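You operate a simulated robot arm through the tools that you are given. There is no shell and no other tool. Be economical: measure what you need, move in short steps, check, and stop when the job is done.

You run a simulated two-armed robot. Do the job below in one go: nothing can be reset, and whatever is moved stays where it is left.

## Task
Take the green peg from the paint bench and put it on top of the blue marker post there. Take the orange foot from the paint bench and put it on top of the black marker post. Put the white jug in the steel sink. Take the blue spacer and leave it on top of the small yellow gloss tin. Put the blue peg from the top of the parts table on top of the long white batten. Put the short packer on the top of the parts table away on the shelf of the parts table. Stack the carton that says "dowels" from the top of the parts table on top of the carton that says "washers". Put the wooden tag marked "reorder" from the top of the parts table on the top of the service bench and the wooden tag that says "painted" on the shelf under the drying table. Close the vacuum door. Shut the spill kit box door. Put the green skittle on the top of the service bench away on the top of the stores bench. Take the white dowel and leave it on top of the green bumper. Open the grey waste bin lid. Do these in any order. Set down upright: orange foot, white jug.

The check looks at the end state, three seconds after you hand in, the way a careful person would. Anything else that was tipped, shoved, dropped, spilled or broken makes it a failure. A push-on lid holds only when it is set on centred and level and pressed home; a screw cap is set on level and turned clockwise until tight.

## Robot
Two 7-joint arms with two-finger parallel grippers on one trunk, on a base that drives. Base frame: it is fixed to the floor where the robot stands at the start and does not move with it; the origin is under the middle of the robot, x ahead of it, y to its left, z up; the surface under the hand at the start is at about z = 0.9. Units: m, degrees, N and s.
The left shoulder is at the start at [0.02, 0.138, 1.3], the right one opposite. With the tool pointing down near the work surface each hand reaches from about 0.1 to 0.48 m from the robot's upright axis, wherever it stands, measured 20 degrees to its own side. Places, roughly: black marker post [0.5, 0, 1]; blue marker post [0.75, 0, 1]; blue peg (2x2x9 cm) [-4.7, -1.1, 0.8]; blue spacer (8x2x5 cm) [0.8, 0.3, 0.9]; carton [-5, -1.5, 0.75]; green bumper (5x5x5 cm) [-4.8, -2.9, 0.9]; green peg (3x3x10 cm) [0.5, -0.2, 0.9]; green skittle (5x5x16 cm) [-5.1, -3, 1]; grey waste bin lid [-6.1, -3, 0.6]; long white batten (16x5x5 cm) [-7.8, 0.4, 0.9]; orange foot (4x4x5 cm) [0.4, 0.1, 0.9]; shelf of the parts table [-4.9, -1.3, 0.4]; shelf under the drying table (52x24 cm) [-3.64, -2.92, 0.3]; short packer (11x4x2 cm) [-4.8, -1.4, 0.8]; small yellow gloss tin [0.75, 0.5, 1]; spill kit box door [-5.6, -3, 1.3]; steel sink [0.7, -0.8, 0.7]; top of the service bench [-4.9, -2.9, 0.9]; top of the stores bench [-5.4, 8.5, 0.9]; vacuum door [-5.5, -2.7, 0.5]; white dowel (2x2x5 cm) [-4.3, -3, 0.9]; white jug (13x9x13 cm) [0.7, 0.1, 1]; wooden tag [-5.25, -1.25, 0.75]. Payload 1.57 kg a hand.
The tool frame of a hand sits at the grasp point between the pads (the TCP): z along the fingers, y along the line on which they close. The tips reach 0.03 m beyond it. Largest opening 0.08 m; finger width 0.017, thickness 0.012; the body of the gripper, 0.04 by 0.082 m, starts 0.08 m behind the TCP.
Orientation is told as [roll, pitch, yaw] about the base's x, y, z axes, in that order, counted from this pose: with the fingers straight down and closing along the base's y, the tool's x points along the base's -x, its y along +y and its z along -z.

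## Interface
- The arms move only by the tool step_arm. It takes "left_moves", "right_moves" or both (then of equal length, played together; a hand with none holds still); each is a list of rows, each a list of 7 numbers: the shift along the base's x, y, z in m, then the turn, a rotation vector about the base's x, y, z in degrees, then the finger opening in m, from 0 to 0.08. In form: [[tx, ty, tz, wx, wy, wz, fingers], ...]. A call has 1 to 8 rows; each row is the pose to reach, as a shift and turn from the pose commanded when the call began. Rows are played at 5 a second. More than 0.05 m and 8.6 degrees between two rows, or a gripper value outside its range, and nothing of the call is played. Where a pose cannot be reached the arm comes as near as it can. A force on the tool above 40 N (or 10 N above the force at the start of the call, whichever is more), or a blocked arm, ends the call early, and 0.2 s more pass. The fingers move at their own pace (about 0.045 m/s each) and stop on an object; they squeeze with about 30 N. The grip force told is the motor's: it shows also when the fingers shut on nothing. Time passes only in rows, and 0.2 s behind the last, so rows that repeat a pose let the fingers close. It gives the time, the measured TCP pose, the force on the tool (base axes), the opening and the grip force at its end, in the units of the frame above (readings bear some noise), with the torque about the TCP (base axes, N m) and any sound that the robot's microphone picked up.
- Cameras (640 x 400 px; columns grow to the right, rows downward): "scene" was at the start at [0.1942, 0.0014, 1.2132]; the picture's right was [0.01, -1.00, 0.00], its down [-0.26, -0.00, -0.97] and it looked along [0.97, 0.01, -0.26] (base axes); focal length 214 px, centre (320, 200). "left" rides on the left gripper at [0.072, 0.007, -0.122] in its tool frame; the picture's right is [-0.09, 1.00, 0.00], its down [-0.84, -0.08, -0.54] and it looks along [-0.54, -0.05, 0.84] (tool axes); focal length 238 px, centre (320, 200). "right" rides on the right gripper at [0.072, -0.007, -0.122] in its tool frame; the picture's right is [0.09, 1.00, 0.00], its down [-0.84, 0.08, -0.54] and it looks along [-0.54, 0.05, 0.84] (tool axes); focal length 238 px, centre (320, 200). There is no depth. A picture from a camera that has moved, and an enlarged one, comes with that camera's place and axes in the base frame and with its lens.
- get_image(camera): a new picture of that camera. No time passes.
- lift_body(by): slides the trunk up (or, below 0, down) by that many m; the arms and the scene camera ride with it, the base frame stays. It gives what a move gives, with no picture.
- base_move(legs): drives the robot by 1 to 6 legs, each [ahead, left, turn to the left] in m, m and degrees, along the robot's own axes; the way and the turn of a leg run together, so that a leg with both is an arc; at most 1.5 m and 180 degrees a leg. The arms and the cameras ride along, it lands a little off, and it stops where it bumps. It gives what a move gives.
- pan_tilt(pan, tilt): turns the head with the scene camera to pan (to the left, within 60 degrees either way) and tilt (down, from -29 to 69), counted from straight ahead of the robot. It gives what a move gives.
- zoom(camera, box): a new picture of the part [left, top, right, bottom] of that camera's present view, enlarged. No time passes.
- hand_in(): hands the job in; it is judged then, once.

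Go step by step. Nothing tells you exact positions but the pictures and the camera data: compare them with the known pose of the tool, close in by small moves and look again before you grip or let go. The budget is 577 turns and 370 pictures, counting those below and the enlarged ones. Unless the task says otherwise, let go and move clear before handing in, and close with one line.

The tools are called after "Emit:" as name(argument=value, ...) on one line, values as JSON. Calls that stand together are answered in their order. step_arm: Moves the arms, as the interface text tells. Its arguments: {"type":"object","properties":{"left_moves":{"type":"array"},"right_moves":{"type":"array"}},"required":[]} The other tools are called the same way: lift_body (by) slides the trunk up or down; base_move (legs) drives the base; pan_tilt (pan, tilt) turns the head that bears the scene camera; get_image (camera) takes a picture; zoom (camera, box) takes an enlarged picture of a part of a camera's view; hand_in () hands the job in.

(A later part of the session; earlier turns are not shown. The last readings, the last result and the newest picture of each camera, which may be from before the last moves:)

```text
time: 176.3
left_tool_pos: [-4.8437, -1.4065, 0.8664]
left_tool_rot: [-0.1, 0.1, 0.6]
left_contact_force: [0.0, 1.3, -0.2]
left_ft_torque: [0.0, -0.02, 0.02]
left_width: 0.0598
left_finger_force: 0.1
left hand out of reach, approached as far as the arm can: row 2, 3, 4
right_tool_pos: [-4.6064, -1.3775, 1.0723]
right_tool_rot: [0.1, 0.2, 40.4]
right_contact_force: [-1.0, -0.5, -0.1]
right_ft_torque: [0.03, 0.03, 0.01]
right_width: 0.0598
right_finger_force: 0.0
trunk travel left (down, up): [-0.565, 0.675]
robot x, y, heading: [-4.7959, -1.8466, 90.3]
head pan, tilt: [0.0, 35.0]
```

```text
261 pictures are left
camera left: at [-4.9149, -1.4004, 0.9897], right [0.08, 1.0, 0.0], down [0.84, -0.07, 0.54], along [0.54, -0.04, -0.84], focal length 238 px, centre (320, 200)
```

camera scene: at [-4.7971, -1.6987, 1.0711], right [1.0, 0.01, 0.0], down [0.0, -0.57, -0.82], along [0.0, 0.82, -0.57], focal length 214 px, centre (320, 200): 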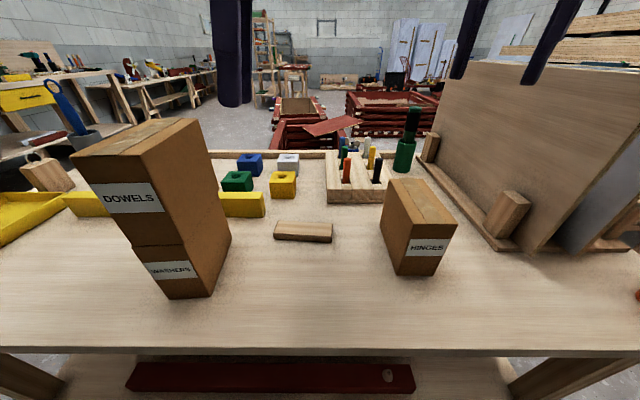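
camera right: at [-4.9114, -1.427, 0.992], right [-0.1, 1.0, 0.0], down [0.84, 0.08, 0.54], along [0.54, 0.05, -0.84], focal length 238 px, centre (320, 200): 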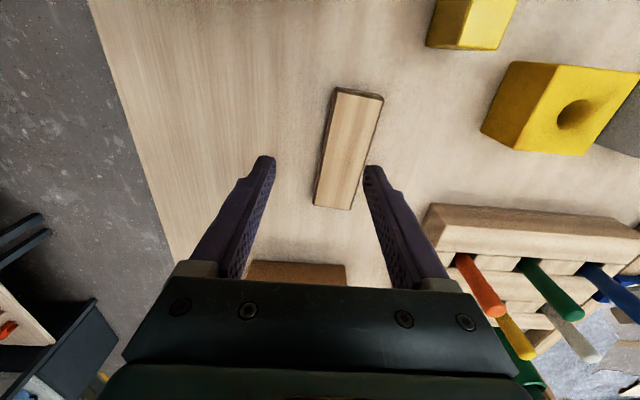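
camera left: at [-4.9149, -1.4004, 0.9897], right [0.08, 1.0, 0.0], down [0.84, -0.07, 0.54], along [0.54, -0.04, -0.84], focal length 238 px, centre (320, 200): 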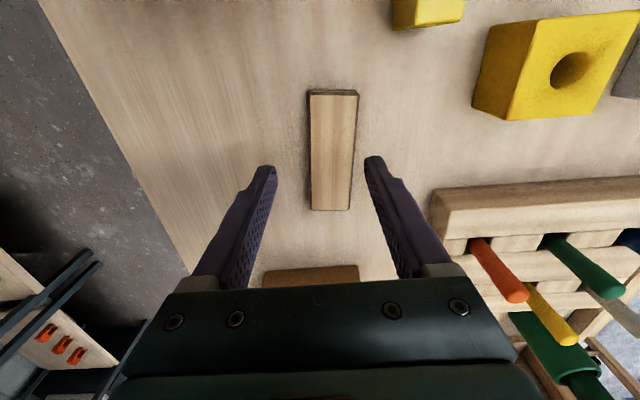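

Emit:
base_move(legs=[[0.012, 0, 0]])

Emit:
step_arm(left_moves=[[0, 0, -0.02, 0, 0, 0, 0.06], [0, 0, -0.036, 0, 0, 0, 0.06], [0, 0, -0.036, 0, 0, 0, 0.06]])

Emit:
get_image(camera="left")

```text
time: 177.1
left_tool_pos: [-4.842, -1.3926, 0.8675]
left_tool_rot: [0.0, 0.2, 0.6]
left_contact_force: [0.6, 0.3, 0.1]
left_ft_torque: [0.06, 0.01, 0.01]
left_width: 0.0601
left_finger_force: 0.1
right_tool_pos: [-4.6067, -1.3653, 1.0722]
right_tool_rot: [0.2, 0.2, 40.5]
right_contact_force: [-0.7, 0.0, 0.2]
right_ft_torque: [-0.02, -0.01, 0.0]
right_width: 0.06
right_finger_force: 0.0
trunk travel left (down, up): [-0.565, 0.675]
robot x, y, heading: [-4.7996, -1.8319, 90.2]
head pan, tilt: [0.0, 35.0]
```

```text
time: 177.9
left_tool_pos: [-4.8468, -1.4041, 0.8346]
left_tool_rot: [0.0, 0.0, 0.6]
left_contact_force: [-0.3, -0.2, 0.2]
left_ft_torque: [-0.01, -0.02, 0.0]
left_width: 0.06
left_finger_force: 0.0
left hand out of reach, approached as far as the arm can: row 1, 2, 3
right_tool_pos: [-4.6057, -1.3658, 1.0719]
right_tool_rot: [0.0, 0.2, 40.4]
right_contact_force: [0.3, 0.2, 0.3]
right_ft_torque: [-0.04, 0.02, 0.0]
right_width: 0.06
right_finger_force: 0.1
trunk travel left (down, up): [-0.565, 0.675]
robot x, y, heading: [-4.7981, -1.8397, 90.3]
head pan, tilt: [0.0, 35.0]
```

```text
260 pictures are left
camera left: at [-4.9185, -1.3971, 0.9564], right [0.08, 1.0, 0.0], down [0.84, -0.07, 0.54], along [0.54, -0.04, -0.84], focal length 238 px, centre (320, 200)
```

left: 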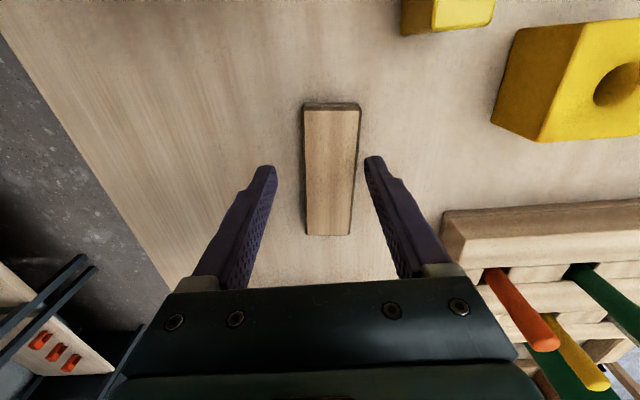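

Emit:
lift_body(by=-0.008)

Emit:
base_move(legs=[[0.007, 0, 0]])

Emit:
step_arm(left_moves=[[0, 0, 0, 0, 0, 0, 0.04], [0, 0, 0, 0, 0, 0, 0.0], [0, 0, 0, 0, 0, 0, 0.0], [0, 0, 0, 0, 0, 0, 0.0], [0, 0, 0, 0, 0, 0, 0.0]])

Emit:
get_image(camera="left")

```text
time: 178.5
left_tool_pos: [-4.8461, -1.4037, 0.8277]
left_tool_rot: [0.1, 0.2, 0.5]
left_contact_force: [0.1, -0.3, 0.0]
left_ft_torque: [0.0, -0.02, -0.01]
left_width: 0.0599
left_finger_force: 0.0
right_tool_pos: [-4.6065, -1.3653, 1.063]
right_tool_rot: [0.1, 0.2, 40.3]
right_contact_force: [-0.4, -0.3, -0.6]
right_ft_torque: [0.0, -0.03, 0.0]
right_width: 0.0598
right_finger_force: 0.1
trunk travel left (down, up): [-0.557, 0.683]
robot x, y, heading: [-4.7925, -1.8319, 90.6]
head pan, tilt: [0.0, 35.0]
```

```text
time: 179.2
left_tool_pos: [-4.8469, -1.3961, 0.8261]
left_tool_rot: [0.0, 0.1, 0.6]
left_contact_force: [-0.9, -0.5, 0.0]
left_ft_torque: [0.03, -0.03, -0.01]
left_width: 0.0602
left_finger_force: 0.1
right_tool_pos: [-4.6066, -1.3579, 1.0641]
right_tool_rot: [0.0, 0.2, 40.4]
right_contact_force: [0.2, 0.1, -0.4]
right_ft_torque: [-0.02, -0.03, 0.0]
right_width: 0.0602
right_finger_force: 0.1
trunk travel left (down, up): [-0.557, 0.683]
robot x, y, heading: [-4.8023, -1.8255, 90.0]
head pan, tilt: [0.0, 35.0]
```

```text
time: 180.4
left_tool_pos: [-4.8469, -1.3965, 0.8261]
left_tool_rot: [0.0, 0.0, 0.5]
left_contact_force: [0.9, -0.4, 0.4]
left_ft_torque: [-0.05, -0.02, -0.02]
left_width: 0.0001
left_finger_force: 21.4
right_tool_pos: [-4.6076, -1.3579, 1.0635]
right_tool_rot: [0.1, 0.2, 40.4]
right_contact_force: [-0.4, -0.4, -0.6]
right_ft_torque: [0.03, -0.01, 0.01]
right_width: 0.0599
right_finger_force: 0.0
trunk travel left (down, up): [-0.557, 0.683]
robot x, y, heading: [-4.7933, -1.8224, 90.1]
head pan, tilt: [0.0, 35.0]
```

```text
259 pictures are left
camera left: at [-4.9185, -1.3899, 0.9486], right [0.08, 1.0, 0.0], down [0.84, -0.07, 0.54], along [0.54, -0.04, -0.84], focal length 238 px, centre (320, 200)
```

left: 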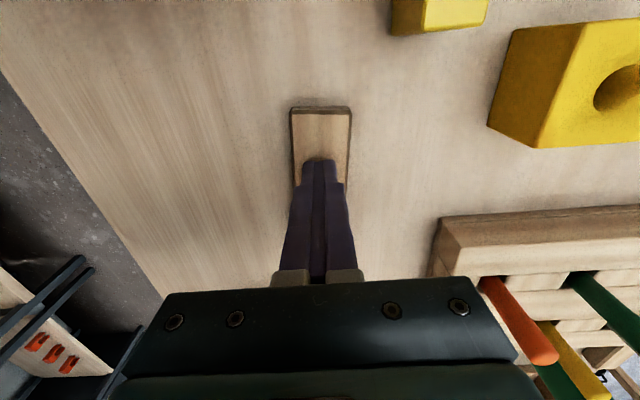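

Fingers closed above the packer, so it lies lower. I check clearance to the carton stack.

Emit:
zoom(camera="scene", box=[60, 80, 380, 320])

```text
1.67 times, centred on (220, 200) of scene
camera zoom: at [-4.7973, -1.6388, 1.0631], right [1.0, 0.01, 0.0], down [0.0, -0.57, -0.82], along [0.0, 0.82, -0.57], focal length 358 px, centre (487, 200)
```

zoom: 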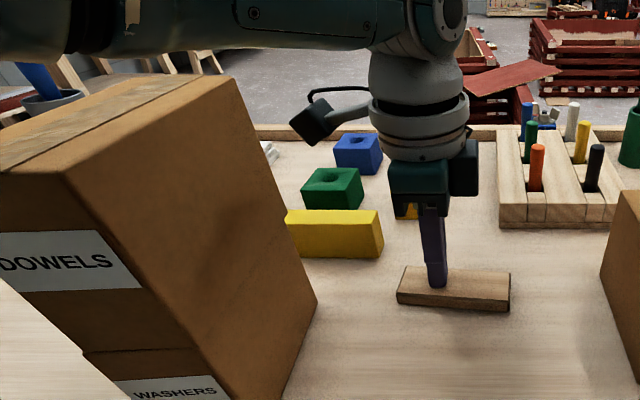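

Emit:
step_arm(left_moves=[[0, 0, 0, 0, 0, 0, 0.06], [0, 0, 0, 0, 0, 0, 0.06], [0, 0, 0, 0, 0, 0, 0.06], [0, 0, -0.006, 0, 0, 0, 0.06], [0, 0, -0.012, 0, 0, 0, 0.06], [0, 0, -0.016, 0, 0, 0, 0.06]])

```text
time: 181.8
left_tool_pos: [-4.8502, -1.4006, 0.8096]
left_tool_rot: [-0.1, 0.1, 0.7]
left_contact_force: [-0.7, -0.1, 1.0]
left_ft_torque: [-0.03, 0.0, 0.02]
left_width: 0.0604
left_finger_force: 0.2
left hand out of reach, approached as far as the arm can: row 5, 6
right_tool_pos: [-4.6065, -1.3587, 1.0634]
right_tool_rot: [0.1, 0.2, 40.4]
right_contact_force: [0.4, 0.3, 0.2]
right_ft_torque: [0.0, -0.02, 0.0]
right_width: 0.06
right_finger_force: 0.0
trunk travel left (down, up): [-0.557, 0.683]
robot x, y, heading: [-4.7996, -1.8271, 90.4]
head pan, tilt: [0.0, 35.0]
```

Emit:
lift_body(by=-0.007)

Emit:
step_arm(left_moves=[[0, 0, 0, 0, 0, 0, 0.03], [0, 0, 0, 0, 0, 0, 0.0], [0, 0, 0, 0, 0, 0, 0.0], [0, 0, 0, 0, 0, 0, 0.0]])

```text
time: 182.2
left_tool_pos: [-4.8492, -1.3998, 0.8097]
left_tool_rot: [0.1, 0.0, 0.6]
left_contact_force: [-2.0, -2.6, 10.0]
left_ft_torque: [-0.47, 0.0, -0.06]
left_width: 0.0617
left_finger_force: 1.0
right_tool_pos: [-4.6071, -1.358, 1.0599]
right_tool_rot: [0.2, 0.2, 40.3]
right_contact_force: [0.6, 0.0, -0.2]
right_ft_torque: [-0.01, 0.02, 0.01]
right_width: 0.0601
right_finger_force: 0.1
trunk travel left (down, up): [-0.553, 0.687]
robot x, y, heading: [-4.7968, -1.8295, 90.4]
head pan, tilt: [0.0, 35.0]
stopped: the force on the tool passed its limit at 49 N (the readings are from after the stop); the commanded pose is now the measured one
```

```text
time: 183.2
left_tool_pos: [-4.8476, -1.4011, 0.8099]
left_tool_rot: [0.1, -0.1, 0.5]
left_contact_force: [0.1, -11.7, 28.2]
left_ft_torque: [-0.71, 0.11, 0.04]
left_width: 0.0398
left_finger_force: 29.9
right_tool_pos: [-4.607, -1.3588, 1.0607]
right_tool_rot: [0.1, 0.2, 40.4]
right_contact_force: [0.0, -0.1, 0.2]
right_ft_torque: [0.02, -0.02, -0.01]
right_width: 0.0601
right_finger_force: 0.1
trunk travel left (down, up): [-0.553, 0.687]
robot x, y, heading: [-4.7962, -1.8245, 90.3]
head pan, tilt: [0.0, 35.0]
```

The packer is gripped (tabletop at z≈0.78). I lift with the trunk.

Emit:
lift_body(by=0.1)

Emit:
get_image(camera="left")

Emit:
get_image(camera="scene")

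```text
time: 184.5
left_tool_pos: [-4.8485, -1.4005, 0.9097]
left_tool_rot: [0.1, 0.0, 0.6]
left_contact_force: [0.0, -0.4, 0.0]
left_ft_torque: [0.0, 0.02, 0.0]
left_width: 0.0394
left_finger_force: 30.4
right_tool_pos: [-4.6058, -1.3586, 1.1603]
right_tool_rot: [0.1, 0.2, 40.4]
right_contact_force: [0.9, 0.3, -0.2]
right_ft_torque: [0.01, 0.01, -0.01]
right_width: 0.0596
right_finger_force: 0.0
trunk travel left (down, up): [-0.653, 0.587]
robot x, y, heading: [-4.7984, -1.8306, 90.2]
head pan, tilt: [0.0, 35.0]
```

```text
257 pictures are left
camera left: at [-4.9204, -1.3945, 1.0312], right [0.08, 1.0, 0.0], down [0.84, -0.07, 0.54], along [0.54, -0.04, -0.84], focal length 238 px, centre (320, 200)
```

left: 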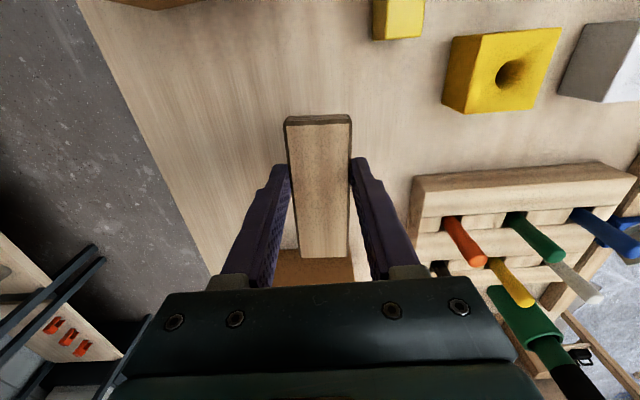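

```text
256 pictures are left
camera scene: at [-4.7973, -1.639, 1.1592], right [1.0, 0.01, 0.0], down [0.0, -0.57, -0.82], along [0.0, 0.82, -0.57], focal length 214 px, centre (320, 200)
```

scene: 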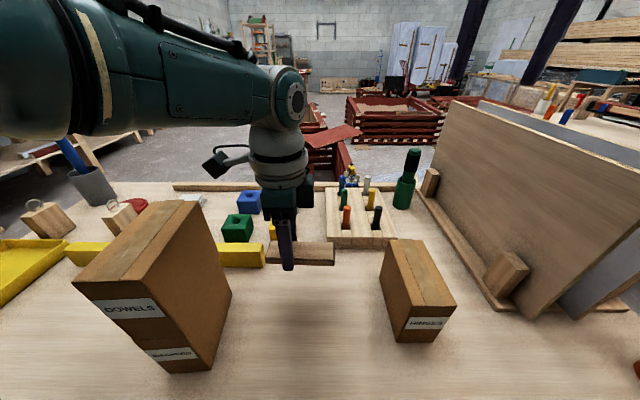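

The packer is held. To get it flat onto the shelf I'll turn it 90°, set it down, and regrip with a tilted hand.

Emit:
lift_body(by=0.05)

Emit:
step_arm(left_moves=[[0, 0, 0, 0, 0, 8.5, 0], [0, 0, 0, 0, 0, 17, 0], [0, -0.005, 0, 0, 0, 25.5, 0], [0, -0.01, 0, 0, 0, 34, 0], [0, -0.015, 0, 0, 0, 42.5, 0], [0, -0.02, 0, 0, 0, 51, 0], [0, -0.025, 0, 0, 0, 59.5, 0], [0, -0.03, 0, 0, 0, 68, 0]])

Emit:
step_arm(left_moves=[[0, -0.01, 0, 0, 0, 8.5, 0], [-0.01, -0.02, 0, 0, 0, 17, 0], [-0.012, -0.04, 0, 0, 0, 21.4, 0], [-0.012, -0.045, 0, 0, 0, 21.4, 0]])

Emit:
get_image(camera="scene")

```text
time: 185.5
left_tool_pos: [-4.8492, -1.4003, 0.9597]
left_tool_rot: [0.2, 0.0, 0.6]
left_contact_force: [-0.3, -0.7, -0.9]
left_ft_torque: [0.02, 0.0, 0.05]
left_width: 0.0392
left_finger_force: 30.2
right_tool_pos: [-4.6062, -1.3584, 1.2108]
right_tool_rot: [0.0, 0.2, 40.5]
right_contact_force: [0.3, 1.2, -0.1]
right_ft_torque: [0.03, -0.03, 0.0]
right_width: 0.0598
right_finger_force: 0.0
trunk travel left (down, up): [-0.703, 0.537]
robot x, y, heading: [-4.7966, -1.8268, 90.3]
head pan, tilt: [0.0, 35.0]
```

```text
time: 187.3
left_tool_pos: [-4.849, -1.4301, 0.9603]
left_tool_rot: [0.0, 0.0, 68.8]
left_contact_force: [-0.3, -0.1, 0.0]
left_ft_torque: [0.01, -0.02, 0.0]
left_width: 0.0389
left_finger_force: 30.2
right_tool_pos: [-4.6068, -1.359, 1.2104]
right_tool_rot: [0.0, 0.1, 40.4]
right_contact_force: [0.3, 0.1, -0.2]
right_ft_torque: [0.01, -0.04, 0.0]
right_width: 0.06
right_finger_force: 0.0
trunk travel left (down, up): [-0.703, 0.537]
robot x, y, heading: [-4.7961, -1.8287, 90.3]
head pan, tilt: [0.0, 35.0]
```

```text
time: 188.3
left_tool_pos: [-4.8618, -1.4763, 0.9602]
left_tool_rot: [0.1, 0.0, 90.1]
left_contact_force: [0.8, -0.1, -0.4]
left_ft_torque: [-0.02, 0.01, 0.01]
left_width: 0.0387
left_finger_force: 30.1
right_tool_pos: [-4.6071, -1.3582, 1.2102]
right_tool_rot: [0.0, 0.1, 40.4]
right_contact_force: [0.0, -0.3, -0.2]
right_ft_torque: [0.04, -0.03, -0.01]
right_width: 0.06
right_finger_force: 0.1
trunk travel left (down, up): [-0.703, 0.537]
robot x, y, heading: [-4.7989, -1.8281, 90.3]
head pan, tilt: [0.0, 35.0]
```

```text
255 pictures are left
camera scene: at [-4.7973, -1.639, 1.2092], right [1.0, 0.01, 0.0], down [0.0, -0.57, -0.82], along [0.0, 0.82, -0.57], focal length 214 px, centre (320, 200)
```

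scene: 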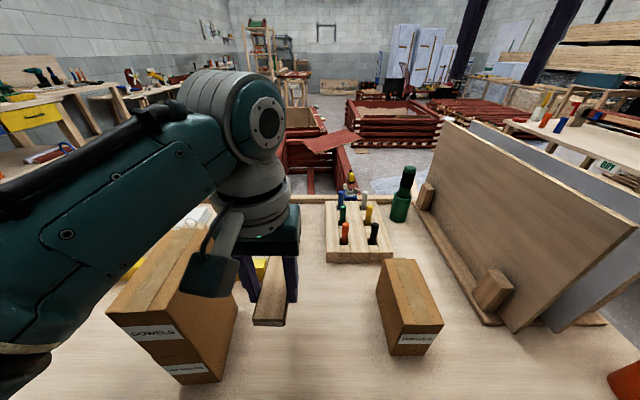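

Emit:
step_arm(left_moves=[[0.02, 0, -0.01, 0, 0, 0, 0], [0.042, -0.005, -0.04, 0, 0, 0, 0], [0.042, -0.005, -0.08, 0, 0, 0, 0], [0.042, -0.005, -0.12, 0, 0, 0, 0], [0.042, -0.005, -0.143, 0, 0, 0, 0], [0.042, -0.005, -0.143, 0, 0, 0, 0]])

Emit:
get_image(camera="scene")

```text
time: 189.7
left_tool_pos: [-4.8268, -1.4905, 0.8272]
left_tool_rot: [0.2, 0.1, 90.1]
left_contact_force: [0.1, 0.5, -0.7]
left_ft_torque: [0.03, 0.02, 0.0]
left_width: 0.0389
left_finger_force: 30.1
left hand out of reach, approached as far as the arm can: row 4, 5, 6
right_tool_pos: [-4.6067, -1.359, 1.2105]
right_tool_rot: [0.0, 0.2, 40.5]
right_contact_force: [-0.4, -0.3, -0.1]
right_ft_torque: [-0.02, -0.03, 0.02]
right_width: 0.06
right_finger_force: 0.0
trunk travel left (down, up): [-0.703, 0.537]
robot x, y, heading: [-4.7961, -1.8275, 90.2]
head pan, tilt: [0.0, 35.0]
```

```text
254 pictures are left
camera scene: at [-4.7904, -1.6382, 1.212], right [1.0, -0.07, 0.0], down [-0.04, -0.55, -0.84], along [0.06, 0.83, -0.55], focal length 214 px, centre (320, 200)
```

scene: 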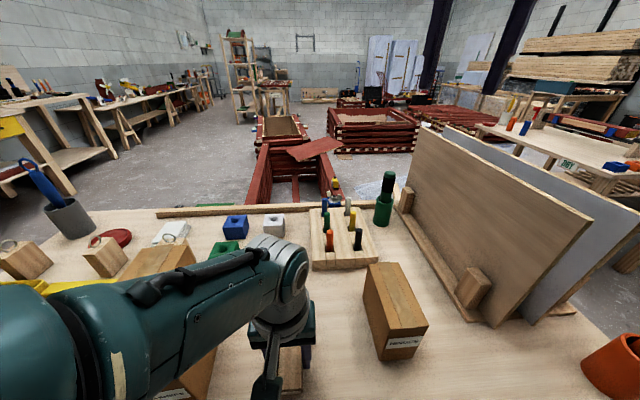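

The forearm is near the stack and the head; I raise again and check.

Emit:
step_arm(left_moves=[[0.01, 0, 0.04, 0, 0, 0, 0], [0.01, 0, 0.08, 0, 0, 0, 0], [0.01, 0.01, 0.12, 0, 0, 0, 0]])

Emit:
get_image(camera="scene")

```text
time: 190.5
left_tool_pos: [-4.8147, -1.482, 0.9475]
left_tool_rot: [0.1, 0.0, 89.9]
left_contact_force: [0.6, -0.9, -0.9]
left_ft_torque: [0.0, 0.02, 0.0]
left_width: 0.0385
left_finger_force: 29.6
right_tool_pos: [-4.6069, -1.3577, 1.2097]
right_tool_rot: [0.1, 0.2, 40.4]
right_contact_force: [0.7, -1.2, 0.2]
right_ft_torque: [0.02, 0.0, 0.0]
right_width: 0.0599
right_finger_force: 0.0
trunk travel left (down, up): [-0.703, 0.537]
robot x, y, heading: [-4.8, -1.8263, 90.5]
head pan, tilt: [0.0, 35.0]
```

```text
253 pictures are left
camera scene: at [-4.7973, -1.6389, 1.2092], right [1.0, 0.01, 0.0], down [0.0, -0.57, -0.82], along [0.0, 0.82, -0.57], focal length 214 px, centre (320, 200)
```

scene: 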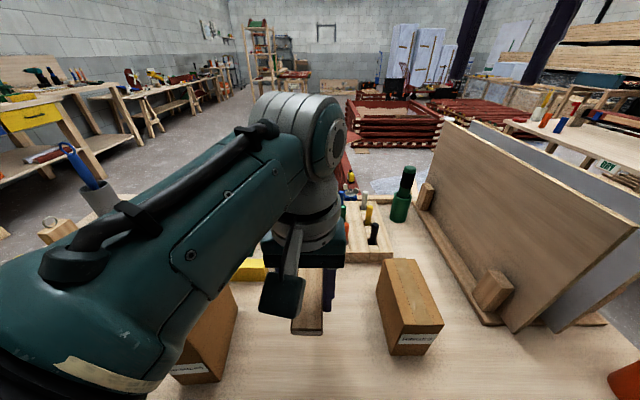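

I shift the base right so the hand works on its own side, clear of the stack, and lower the trunk.

Emit:
step_arm(left_moves=[[-0.03, 0, 0.03, 0, 0, 0, 0], [-0.03, 0, 0.06, 0, 0, 0, 0]])

Emit:
base_move(legs=[[0.0, -0.12, 0]])

Emit:
step_arm(left_moves=[[-0.04, 0, 0, 0, 0, 0, 0], [-0.08, 0, 0, 0, 0, 0, 0], [-0.1, 0, 0, 0, 0, 0, 0], [-0.1, 0, 0, 0, 0, 0, 0]])

Emit:
lift_body(by=-0.12)

Emit:
get_image(camera="scene")

```text
time: 191.3
left_tool_pos: [-4.8754, -1.4763, 0.9966]
left_tool_rot: [4.0, 0.1, 91.4]
left_contact_force: [0.1, -0.2, 0.1]
left_ft_torque: [-0.02, 0.0, -0.01]
left_width: 0.0388
left_finger_force: 29.6
right_tool_pos: [-4.6061, -1.3588, 1.2105]
right_tool_rot: [-0.1, 0.3, 40.4]
right_contact_force: [-0.5, -0.2, 0.0]
right_ft_torque: [0.03, 0.01, 0.03]
right_width: 0.0598
right_finger_force: 0.1
trunk travel left (down, up): [-0.703, 0.537]
robot x, y, heading: [-4.7996, -1.8265, 90.4]
head pan, tilt: [0.0, 35.0]
stopped in row 2 (left hand): the arm was blocked; the commanded pose is now the measured one
```

```text
time: 192.5
left_tool_pos: [-4.7552, -1.4759, 0.9966]
left_tool_rot: [4.1, 0.2, 91.5]
left_contact_force: [0.5, -0.4, 0.0]
left_ft_torque: [-0.02, -0.01, 0.01]
left_width: 0.0387
left_finger_force: 29.6
right_tool_pos: [-4.4857, -1.3587, 1.2095]
right_tool_rot: [0.1, 0.2, 40.5]
right_contact_force: [0.0, 0.0, -0.3]
right_ft_torque: [0.01, -0.03, 0.0]
right_width: 0.0601
right_finger_force: 0.1
trunk travel left (down, up): [-0.703, 0.537]
robot x, y, heading: [-4.681, -1.8214, 90.4]
head pan, tilt: [0.0, 35.0]
```

```text
time: 193.5
left_tool_pos: [-4.8547, -1.477, 0.9972]
left_tool_rot: [3.9, 0.2, 91.3]
left_contact_force: [0.3, -1.1, 0.0]
left_ft_torque: [-0.01, 0.0, 0.01]
left_width: 0.0386
left_finger_force: 30.1
right_tool_pos: [-4.4862, -1.3565, 1.2103]
right_tool_rot: [0.1, 0.3, 40.5]
right_contact_force: [0.5, -0.2, 0.2]
right_ft_torque: [-0.02, 0.03, 0.01]
right_width: 0.06
right_finger_force: 0.1
trunk travel left (down, up): [-0.703, 0.537]
robot x, y, heading: [-4.6786, -1.8296, 90.3]
head pan, tilt: [0.0, 35.0]
```

```text
time: 195.0
left_tool_pos: [-4.8555, -1.4758, 0.8764]
left_tool_rot: [4.0, 0.3, 91.4]
left_contact_force: [-1.1, 0.4, -0.1]
left_ft_torque: [0.0, -0.03, -0.01]
left_width: 0.0386
left_finger_force: 30.8
right_tool_pos: [-4.4862, -1.3566, 1.0905]
right_tool_rot: [0.1, 0.3, 40.5]
right_contact_force: [-0.2, 0.1, 0.4]
right_ft_torque: [-0.01, 0.0, 0.01]
right_width: 0.0599
right_finger_force: 0.1
trunk travel left (down, up): [-0.583, 0.657]
robot x, y, heading: [-4.6762, -1.8249, 90.7]
head pan, tilt: [0.0, 35.0]
```

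```text
252 pictures are left
camera scene: at [-4.676, -1.6382, 1.0893], right [1.0, 0.01, 0.0], down [0.0, -0.57, -0.82], along [-0.01, 0.82, -0.57], focal length 214 px, centre (320, 200)
```

scene: 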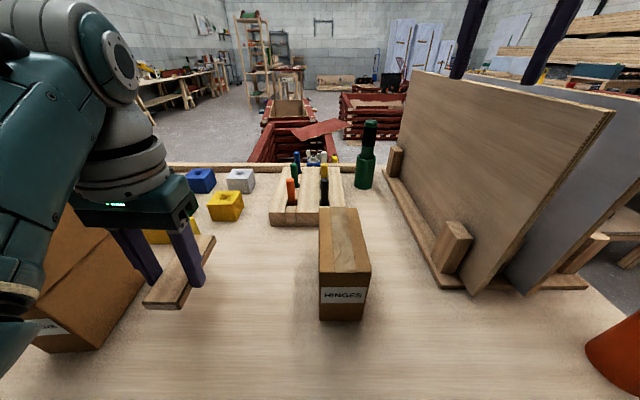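

Emit:
step_arm(left_moves=[[0.02, 0, 0, 0, -4, -1, 0], [0.035, 0, -0.02, 0, -4, -1, 0], [0.035, 0, -0.05, 0, -4, -1, 0], [0.035, 0, -0.06, 0, -4, -1, 0], [0.035, 0, -0.06, 0, -4, -1, 0]])

Emit:
get_image(camera="scene")

```text
time: 196.2
left_tool_pos: [-4.8179, -1.4771, 0.8158]
left_tool_rot: [-0.2, 0.4, 90.2]
left_contact_force: [-0.9, -0.3, 0.0]
left_ft_torque: [-0.02, 0.02, 0.01]
left_width: 0.0388
left_finger_force: 30.1
right_tool_pos: [-4.4854, -1.3577, 1.0901]
right_tool_rot: [0.1, 0.3, 40.5]
right_contact_force: [0.4, -0.1, 0.2]
right_ft_torque: [-0.03, 0.03, -0.01]
right_width: 0.06
right_finger_force: 0.1
trunk travel left (down, up): [-0.583, 0.657]
robot x, y, heading: [-4.6727, -1.8284, 90.5]
head pan, tilt: [0.0, 35.0]
```

```text
251 pictures are left
camera scene: at [-4.676, -1.6382, 1.0892], right [1.0, 0.01, 0.0], down [0.0, -0.57, -0.82], along [-0.01, 0.82, -0.57], focal length 214 px, centre (320, 200)
```

scene: 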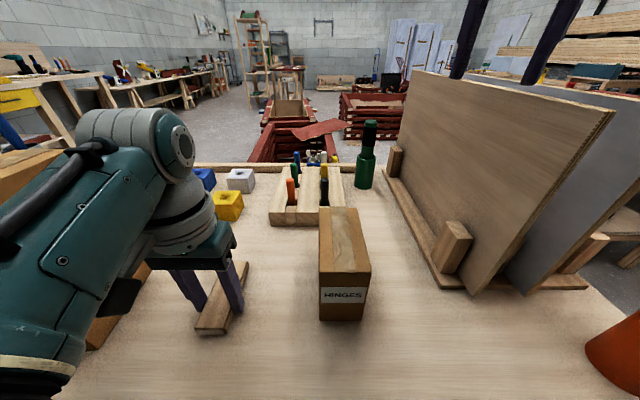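

Emit:
step_arm(left_moves=[[0, 0, -0.004, 0, 0, 0, 0], [0, 0, -0.004, 0, 0, 0, 0.06], [0, 0, -0.004, 0, 0, 0, 0.06], [0, 0, -0.004, 0, 0, 0, 0.06], [0, 0, 0.04, 0, 0, 0, 0.06], [0, 0, 0.08, 0, 0, 0, 0.06], [0, 0, 0.12, 0, 0, 0, 0.06]])

Emit:
base_move(legs=[[-0.35, 0, 0]])

Emit:
lift_body(by=-0.3)

Emit:
pan_tilt(pan=0, tilt=25)

Emit:
get_image(camera="scene")

```text
time: 197.8
left_tool_pos: [-4.8397, -1.4486, 0.9069]
left_tool_rot: [1.6, 0.3, 91.0]
left_contact_force: [-0.2, -0.3, -0.6]
left_ft_torque: [0.01, -0.01, 0.0]
left_width: 0.06
left_finger_force: 0.0
left hand out of reach, approached as far as the arm can: row 6, 7
right_tool_pos: [-4.4851, -1.356, 1.0903]
right_tool_rot: [0.1, 0.1, 40.5]
right_contact_force: [-0.1, -0.5, -0.9]
right_ft_torque: [-0.03, 0.03, -0.02]
right_width: 0.06
right_finger_force: 0.0
trunk travel left (down, up): [-0.583, 0.657]
robot x, y, heading: [-4.6745, -1.829, 90.3]
head pan, tilt: [0.0, 35.0]
```

```text
time: 200.1
left_tool_pos: [-4.8365, -1.8041, 0.9073]
left_tool_rot: [1.3, 0.2, 91.5]
left_contact_force: [0.1, -0.4, -0.5]
left_ft_torque: [0.0, 0.0, -0.02]
left_width: 0.0596
left_finger_force: 0.2
right_tool_pos: [-4.4843, -1.7137, 1.0893]
right_tool_rot: [0.1, 0.2, 40.5]
right_contact_force: [0.4, -0.6, -0.4]
right_ft_torque: [0.02, -0.02, -0.01]
right_width: 0.0599
right_finger_force: 0.1
trunk travel left (down, up): [-0.583, 0.657]
robot x, y, heading: [-4.6739, -2.1852, 90.5]
head pan, tilt: [0.0, 35.0]
```

```text
time: 203.1
left_tool_pos: [-4.8409, -1.8047, 0.6069]
left_tool_rot: [1.7, 0.2, 91.7]
left_contact_force: [0.0, 1.4, -0.5]
left_ft_torque: [-0.02, 0.01, 0.04]
left_width: 0.0599
left_finger_force: 0.0
right_tool_pos: [-4.4826, -1.7134, 0.7902]
right_tool_rot: [0.1, 0.2, 40.6]
right_contact_force: [0.0, 0.5, 0.1]
right_ft_torque: [0.04, 0.01, 0.02]
right_width: 0.06
right_finger_force: 0.0
trunk travel left (down, up): [-0.283, 0.957]
robot x, y, heading: [-4.6735, -2.18, 90.4]
head pan, tilt: [0.0, 35.0]
```

```text
time: 203.8
left_tool_pos: [-4.8408, -1.8041, 0.6068]
left_tool_rot: [1.7, 0.2, 91.7]
left_contact_force: [0.1, 0.8, -0.8]
left_ft_torque: [0.02, 0.01, -0.01]
left_width: 0.06
left_finger_force: 0.0
right_tool_pos: [-4.4836, -1.714, 0.7902]
right_tool_rot: [0.1, 0.3, 40.6]
right_contact_force: [0.6, 0.4, -0.4]
right_ft_torque: [-0.01, 0.02, 0.03]
right_width: 0.0602
right_finger_force: 0.1
trunk travel left (down, up): [-0.283, 0.957]
robot x, y, heading: [-4.6733, -2.1803, 90.7]
head pan, tilt: [0.0, 25.0]
```

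```text
250 pictures are left
camera scene: at [-4.6738, -1.9906, 0.805], right [1.0, 0.01, 0.0], down [0.0, -0.42, -0.91], along [-0.01, 0.91, -0.42], focal length 214 px, centre (320, 200)
```

scene: 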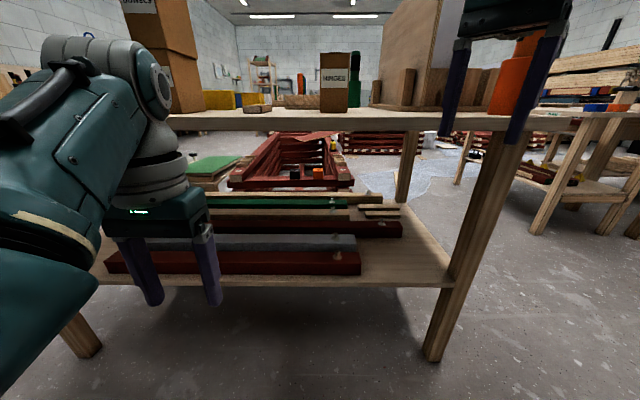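

The shelf has free space at its east part (x≈-4.46). I go back, tilt the left hand 30° forward and regrip the packer.

Emit:
lift_body(by=0.3)

Emit:
step_arm(left_moves=[[0.0, 0, 0.01, 7.5, 0, -0.5, 0.06], [0.0, -0.01, 0.01, 15, 0, -1, 0.06], [0.0, -0.01, 0.01, 22.5, 0, -1, 0.06], [0.0, -0.01, 0.01, 30, 0, -1, 0.06], [0.0, -0.01, 0.01, 30, 0, -1, 0.06]])

Emit:
base_move(legs=[[0.3, 0, 0]])

Emit:
get_image(camera="left")

Emit:
get_image(camera="scene")

```text
time: 206.8
left_tool_pos: [-4.8397, -1.8045, 0.9071]
left_tool_rot: [1.6, 0.2, 91.8]
left_contact_force: [-0.6, -0.2, -0.3]
left_ft_torque: [0.02, 0.03, 0.02]
left_width: 0.0602
left_finger_force: 0.0
right_tool_pos: [-4.484, -1.7132, 1.0902]
right_tool_rot: [0.1, 0.2, 40.7]
right_contact_force: [-0.3, -0.6, 0.2]
right_ft_torque: [-0.02, 0.01, -0.01]
right_width: 0.0599
right_finger_force: 0.1
trunk travel left (down, up): [-0.583, 0.657]
robot x, y, heading: [-4.6736, -2.1842, 90.6]
head pan, tilt: [0.0, 25.0]
```

```text
time: 208.2
left_tool_pos: [-4.8754, -1.8113, 0.9196]
left_tool_rot: [7.9, -30.4, 88.3]
left_contact_force: [0.6, 0.0, 0.7]
left_ft_torque: [-0.03, -0.02, -0.02]
left_width: 0.0602
left_finger_force: 0.0
right_tool_pos: [-4.4832, -1.7137, 1.0904]
right_tool_rot: [0.0, 0.1, 40.7]
right_contact_force: [-0.6, 0.5, 0.1]
right_ft_torque: [0.02, -0.03, 0.0]
right_width: 0.06
right_finger_force: 0.1
trunk travel left (down, up): [-0.583, 0.657]
robot x, y, heading: [-4.6704, -2.185, 90.4]
head pan, tilt: [0.0, 25.0]
stopped in row 5 (left hand): the arm was blocked; the commanded pose is now the measured one
```

```text
time: 210.3
left_tool_pos: [-4.8725, -1.5128, 0.9193]
left_tool_rot: [7.8, -30.4, 87.6]
left_contact_force: [-1.1, 0.5, 0.2]
left_ft_torque: [0.01, 0.0, -0.01]
left_width: 0.0602
left_finger_force: 0.1
right_tool_pos: [-4.4814, -1.4197, 1.09]
right_tool_rot: [0.0, 0.2, 40.1]
right_contact_force: [1.3, -0.8, -1.0]
right_ft_torque: [-0.02, 0.0, 0.02]
right_width: 0.0597
right_finger_force: 0.1
trunk travel left (down, up): [-0.583, 0.657]
robot x, y, heading: [-4.672, -1.8916, 89.9]
head pan, tilt: [0.0, 25.0]
```

```text
249 pictures are left
camera left: at [-4.8673, -1.6375, 0.9877], right [-0.99, 0.05, 0.16], down [0.17, 0.45, 0.88], along [-0.03, 0.89, -0.45], focal length 238 px, centre (320, 200)
```

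left: 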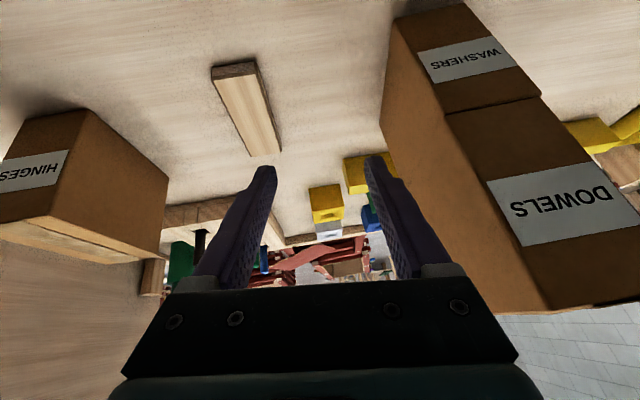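

```text
248 pictures are left
camera scene: at [-4.6734, -1.6946, 1.105], right [1.0, 0.0, 0.0], down [0.0, -0.42, -0.91], along [0.0, 0.91, -0.42], focal length 214 px, centre (320, 200)
```

scene: 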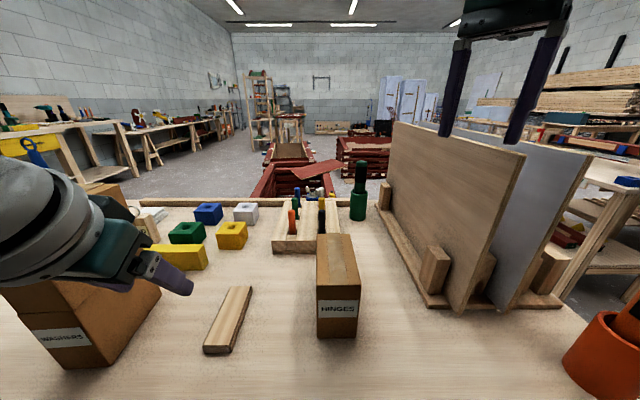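

Emit:
step_arm(left_moves=[[0.03, 0, 0.01, 0, -3.4, -0.7, 0.06], [0.055, 0, 0.01, 0, -6.8, -1.5, 0.06], [0.055, 0, 0.01, 0, -6.8, -1.5, 0.06]])

Emit:
get_image(camera="left")

```text
time: 211.3
left_tool_pos: [-4.8479, -1.5108, 0.9283]
left_tool_rot: [5.5, -31.1, 88.4]
left_contact_force: [-1.1, 1.3, -0.3]
left_ft_torque: [-0.03, 0.02, -0.03]
left_width: 0.0601
left_finger_force: 0.0
right_tool_pos: [-4.481, -1.4199, 1.0896]
right_tool_rot: [0.0, 0.2, 40.1]
right_contact_force: [0.3, 0.4, -0.1]
right_ft_torque: [0.02, -0.02, 0.03]
right_width: 0.0601
right_finger_force: 0.1
trunk travel left (down, up): [-0.583, 0.657]
robot x, y, heading: [-4.6757, -1.8878, 89.8]
head pan, tilt: [0.0, 25.0]
stopped in row 3 (left hand): the arm was blocked; the commanded pose is now the measured one
```

```text
247 pictures are left
camera left: at [-4.8463, -1.6345, 0.996], right [-0.99, 0.05, 0.13], down [0.14, 0.44, 0.89], along [-0.01, 0.9, -0.44], focal length 238 px, centre (320, 200)
```

left: 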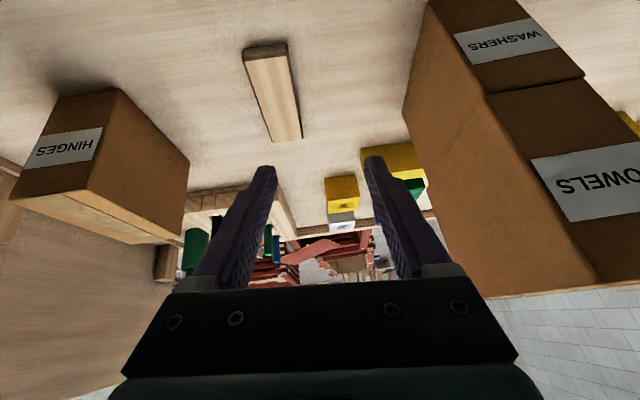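

Emit:
base_move(legs=[[-0.12, 0, 0]])

Emit:
step_arm(left_moves=[[0.0, 0.04, 0.0, 0, -2.4, -0.5, 0.06], [0.015, 0.08, 0.0, 0, -4.8, -1, 0.06], [0.03, 0.12, 0.0, 0, -4.8, -1, 0.06], [0.03, 0.14, 0, 0, -4.8, -1, 0.06]])

Emit:
get_image(camera="left")

Emit:
get_image(camera="scene")

```text
time: 212.5
left_tool_pos: [-4.8475, -1.6306, 0.9275]
left_tool_rot: [5.7, -31.0, 88.4]
left_contact_force: [-0.2, 0.1, 0.5]
left_ft_torque: [0.0, 0.01, -0.03]
left_width: 0.0598
left_finger_force: 0.0
right_tool_pos: [-4.4811, -1.5389, 1.0898]
right_tool_rot: [0.0, 0.3, 40.0]
right_contact_force: [0.2, -0.1, -0.3]
right_ft_torque: [-0.04, 0.0, 0.02]
right_width: 0.0599
right_finger_force: 0.1
trunk travel left (down, up): [-0.583, 0.657]
robot x, y, heading: [-4.6745, -2.0072, 90.1]
head pan, tilt: [0.0, 25.0]
```

```text
time: 213.5
left_tool_pos: [-4.8185, -1.4874, 0.928]
left_tool_rot: [-0.1, -31.2, 90.5]
left_contact_force: [0.8, 0.2, -0.8]
left_ft_torque: [-0.01, 0.03, 0.01]
left_width: 0.0599
left_finger_force: 0.0
right_tool_pos: [-4.4804, -1.5384, 1.0896]
right_tool_rot: [0.0, 0.1, 40.0]
right_contact_force: [-0.5, -0.2, 0.1]
right_ft_torque: [-0.04, -0.01, 0.02]
right_width: 0.0603
right_finger_force: 0.2
trunk travel left (down, up): [-0.583, 0.657]
robot x, y, heading: [-4.674, -2.0071, 90.1]
head pan, tilt: [0.0, 25.0]
```

```text
246 pictures are left
camera left: at [-4.8237, -1.6118, 0.9964], right [-1.0, 0.07, 0.05], down [0.07, 0.44, 0.9], along [0.04, 0.9, -0.44], focal length 238 px, centre (320, 200)
```

left: 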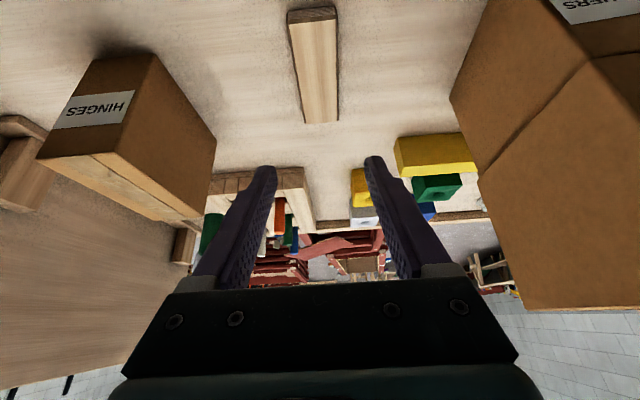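

```text
245 pictures are left
camera scene: at [-4.6734, -1.814, 1.105], right [1.0, 0.0, 0.0], down [0.0, -0.42, -0.91], along [0.0, 0.91, -0.42], focal length 214 px, centre (320, 200)
```

scene: 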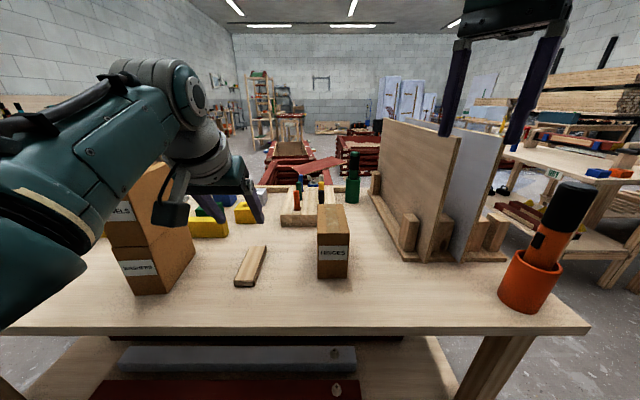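

The tilted hand fits well. I descend onto the packer and grip.

Emit:
step_arm(left_moves=[[0, 0.004, -0.04, 0, 0, 0, 0.06], [0, 0.008, -0.08, 0, 0, 0, 0.06], [0, 0.012, -0.1, 0, 0, 0, 0.06], [0, 0.012, -0.109, 0, 0, 0, 0.06]])

Emit:
get_image(camera="left")

Emit:
zoom(camera="scene", box=[100, 140, 340, 320])

```text
time: 214.5
left_tool_pos: [-4.816, -1.476, 0.8199]
left_tool_rot: [0.0, -31.1, 90.2]
left_contact_force: [-0.3, 0.1, -0.3]
left_ft_torque: [0.01, -0.04, -0.01]
left_width: 0.0602
left_finger_force: 0.1
right_tool_pos: [-4.4802, -1.539, 1.0906]
right_tool_rot: [0.1, 0.3, 40.0]
right_contact_force: [0.5, -0.5, -0.5]
right_ft_torque: [0.0, 0.01, 0.03]
right_width: 0.0599
right_finger_force: 0.2
trunk travel left (down, up): [-0.583, 0.657]
robot x, y, heading: [-4.675, -2.0068, 90.0]
head pan, tilt: [0.0, 25.0]
```

```text
244 pictures are left
camera left: at [-4.8238, -1.6002, 0.8872], right [-1.0, 0.07, 0.05], down [0.07, 0.44, 0.9], along [0.04, 0.9, -0.44], focal length 238 px, centre (320, 200)
```

left: 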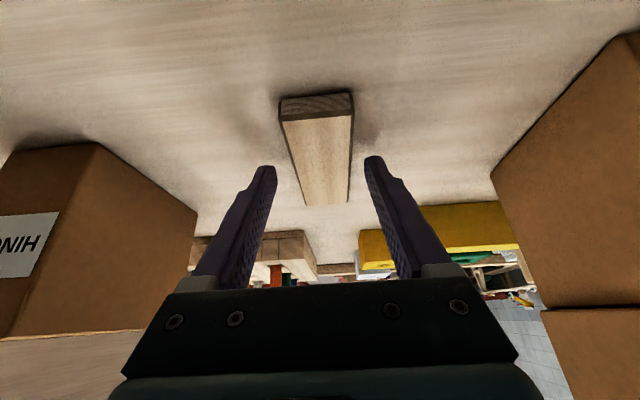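

```text
2.22 times, centred on (220, 230) of scene
camera zoom: at [-4.6733, -1.8142, 1.105], right [1.0, 0.0, 0.0], down [0.0, -0.42, -0.91], along [0.0, 0.91, -0.42], focal length 477 px, centre (542, 133)
```

zoom: 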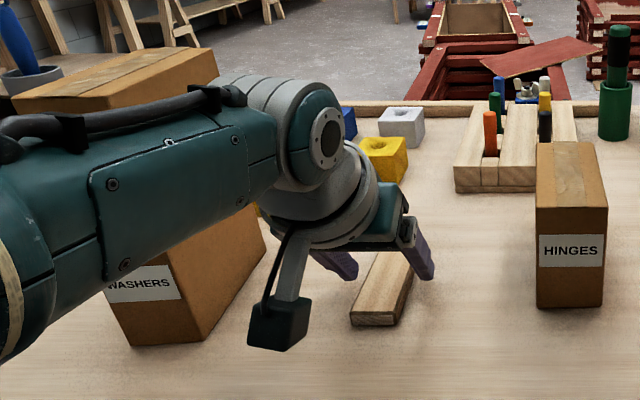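

Emit:
step_arm(left_moves=[[0, 0, 0, 0, 0, 0, 0.03], [0, 0, 0, 0, 0, 0, 0.0], [0, 0, 0, 0, 0, 0, 0.0], [0, 0, 0, 0, 0, 0, 0.0], [0, 0, 0.03, 0, 0, 0, 0], [0, -0.01, 0.06, 0, 0, 0, 0], [0.02, -0.03, 0.1, 0, 0, 0, 0]])

Emit:
get_image(camera="left")

```text
time: 216.1
left_tool_pos: [-4.7984, -1.5104, 0.9194]
left_tool_rot: [-0.1, -30.9, 90.3]
left_contact_force: [0.8, 0.5, -0.1]
left_ft_torque: [0.0, 0.0, -0.01]
left_width: 0.0389
left_finger_force: 30.3
right_tool_pos: [-4.4806, -1.5392, 1.0898]
right_tool_rot: [0.1, 0.2, 39.9]
right_contact_force: [0.9, -0.3, 0.1]
right_ft_torque: [0.01, -0.01, 0.02]
right_width: 0.0601
right_finger_force: 0.1
trunk travel left (down, up): [-0.583, 0.657]
robot x, y, heading: [-4.6756, -2.0091, 90.0]
head pan, tilt: [0.0, 25.0]
```

```text
242 pictures are left
camera left: at [-4.804, -1.6348, 0.9863], right [-1.0, 0.07, 0.05], down [0.08, 0.44, 0.89], along [0.04, 0.9, -0.44], focal length 238 px, centre (320, 200)
```

left: 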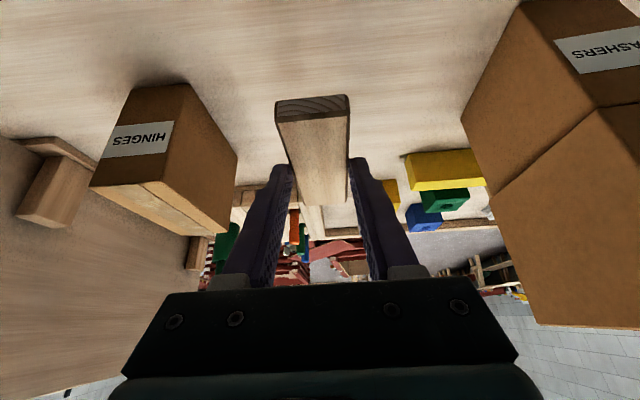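

The packer is held flat. I back off, shift right, lower the trunk and look at the shelf.

Emit:
base_move(legs=[[-0.28, 0, 0], [0, -0.335, 0]])

Emit:
lift_body(by=-0.38)

Emit:
pan_tilt(pan=10, tilt=30)

Emit:
get_image(camera="scene")

Emit:
get_image(camera="left")

```text
time: 219.8
left_tool_pos: [-4.4636, -1.7857, 0.9195]
left_tool_rot: [0.0, -31.1, 90.3]
left_contact_force: [1.4, 0.1, -0.3]
left_ft_torque: [-0.02, -0.04, -0.05]
left_width: 0.0386
left_finger_force: 29.7
right_tool_pos: [-4.1474, -1.8151, 1.0902]
right_tool_rot: [0.0, 0.2, 40.2]
right_contact_force: [0.2, -0.3, 0.2]
right_ft_torque: [0.0, -0.02, 0.0]
right_width: 0.06
right_finger_force: 0.1
trunk travel left (down, up): [-0.583, 0.657]
robot x, y, heading: [-4.3425, -2.2822, 90.2]
head pan, tilt: [0.0, 25.0]
```

```text
time: 223.5
left_tool_pos: [-4.466, -1.7857, 0.5394]
left_tool_rot: [0.0, -31.2, 90.3]
left_contact_force: [0.3, 0.2, 0.1]
left_ft_torque: [-0.02, -0.02, -0.01]
left_width: 0.0385
left_finger_force: 29.9
right_tool_pos: [-4.1474, -1.8151, 0.7092]
right_tool_rot: [0.1, 0.3, 40.1]
right_contact_force: [0.0, -0.1, 0.0]
right_ft_torque: [0.03, -0.01, 0.01]
right_width: 0.0602
right_finger_force: 0.0
trunk travel left (down, up): [-0.203, 1.037]
robot x, y, heading: [-4.341, -2.284, 90.1]
head pan, tilt: [0.0, 25.0]
```

```text
time: 224.2
left_tool_pos: [-4.4651, -1.7857, 0.5397]
left_tool_rot: [0.0, -31.1, 90.3]
left_contact_force: [-0.7, 0.1, -0.2]
left_ft_torque: [-0.01, -0.01, -0.01]
left_width: 0.0384
left_finger_force: 30.0
right_tool_pos: [-4.1478, -1.8139, 0.7106]
right_tool_rot: [0.2, 0.2, 40.0]
right_contact_force: [0.1, 0.1, -0.7]
right_ft_torque: [-0.03, -0.01, 0.04]
right_width: 0.0597
right_finger_force: 0.1
trunk travel left (down, up): [-0.203, 1.037]
robot x, y, heading: [-4.3449, -2.2825, 89.9]
head pan, tilt: [10.0, 30.0]
```

```text
241 pictures are left
camera scene: at [-4.3557, -2.0925, 0.7171], right [0.98, 0.17, 0.0], down [0.09, -0.49, -0.87], along [-0.15, 0.85, -0.5], focal length 214 px, centre (320, 200)
```

scene: 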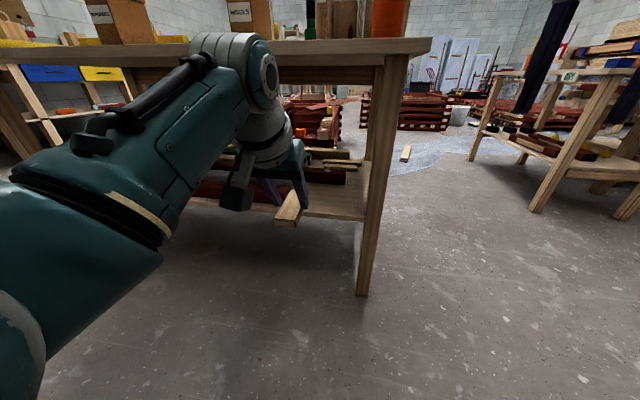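

```text
240 pictures are left
camera left: at [-4.4709, -1.9095, 0.6066], right [-1.0, 0.07, 0.05], down [0.08, 0.44, 0.9], along [0.04, 0.9, -0.44], focal length 238 px, centre (320, 200)
```

left: 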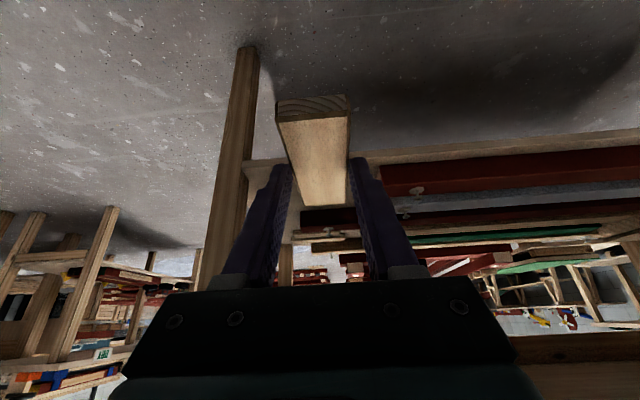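

The free gap on the shelf is x -4.55 to -4.37, z≈0.38. I lower and advance in steps.

Emit:
lift_body(by=-0.08)

Emit:
base_move(legs=[[0.18, 0, 0]])

Emit:
get_image(camera="left")

Emit:
get_image(camera="scene")

```text
time: 225.4
left_tool_pos: [-4.4644, -1.7843, 0.4592]
left_tool_rot: [0.0, -31.1, 90.3]
left_contact_force: [0.6, 0.6, 0.3]
left_ft_torque: [-0.02, 0.02, 0.01]
left_width: 0.0384
left_finger_force: 29.8
right_tool_pos: [-4.148, -1.8137, 0.6296]
right_tool_rot: [0.1, 0.2, 40.1]
right_contact_force: [-0.3, -0.2, 0.8]
right_ft_torque: [0.02, 0.04, -0.02]
right_width: 0.06
right_finger_force: 0.2
trunk travel left (down, up): [-0.123, 1.117]
robot x, y, heading: [-4.3414, -2.2825, 90.1]
head pan, tilt: [10.0, 30.0]
```

```text
time: 226.9
left_tool_pos: [-4.466, -1.6103, 0.4582]
left_tool_rot: [0.0, -31.0, 90.4]
left_contact_force: [-0.4, -0.6, 0.0]
left_ft_torque: [0.0, -0.01, 0.0]
left_width: 0.0387
left_finger_force: 30.0
right_tool_pos: [-4.1487, -1.6385, 0.6296]
right_tool_rot: [0.1, 0.3, 40.1]
right_contact_force: [0.7, 0.2, -0.3]
right_ft_torque: [0.01, 0.0, -0.02]
right_width: 0.0598
right_finger_force: 0.1
trunk travel left (down, up): [-0.123, 1.117]
robot x, y, heading: [-4.341, -2.1041, 90.1]
head pan, tilt: [10.0, 30.0]
```

```text
239 pictures are left
camera left: at [-4.4714, -1.7341, 0.526], right [-1.0, 0.07, 0.05], down [0.07, 0.44, 0.9], along [0.04, 0.9, -0.44], focal length 238 px, centre (320, 200)
```

left: 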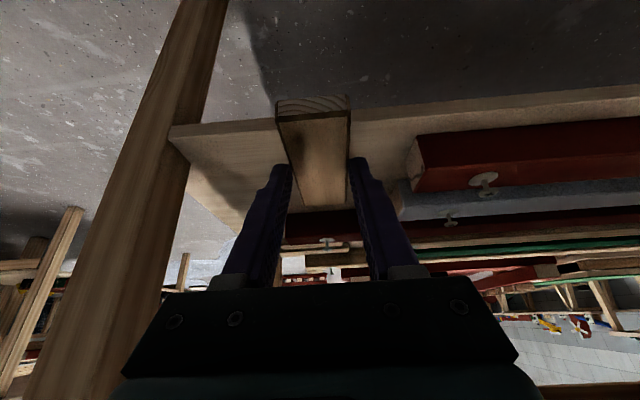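

```text
238 pictures are left
camera scene: at [-4.356, -1.9167, 0.6368], right [0.98, 0.17, 0.0], down [0.09, -0.49, -0.87], along [-0.15, 0.85, -0.5], focal length 214 px, centre (320, 200)
```

scene: 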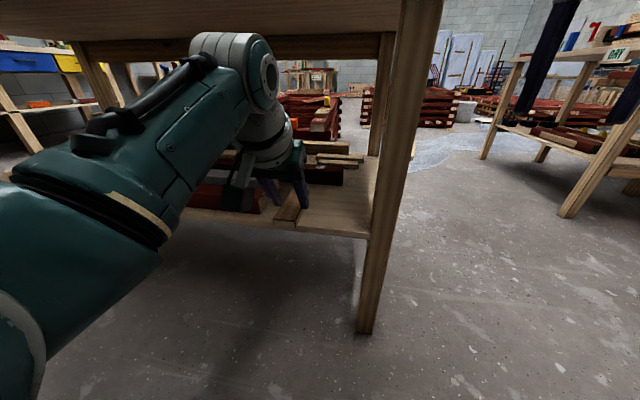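

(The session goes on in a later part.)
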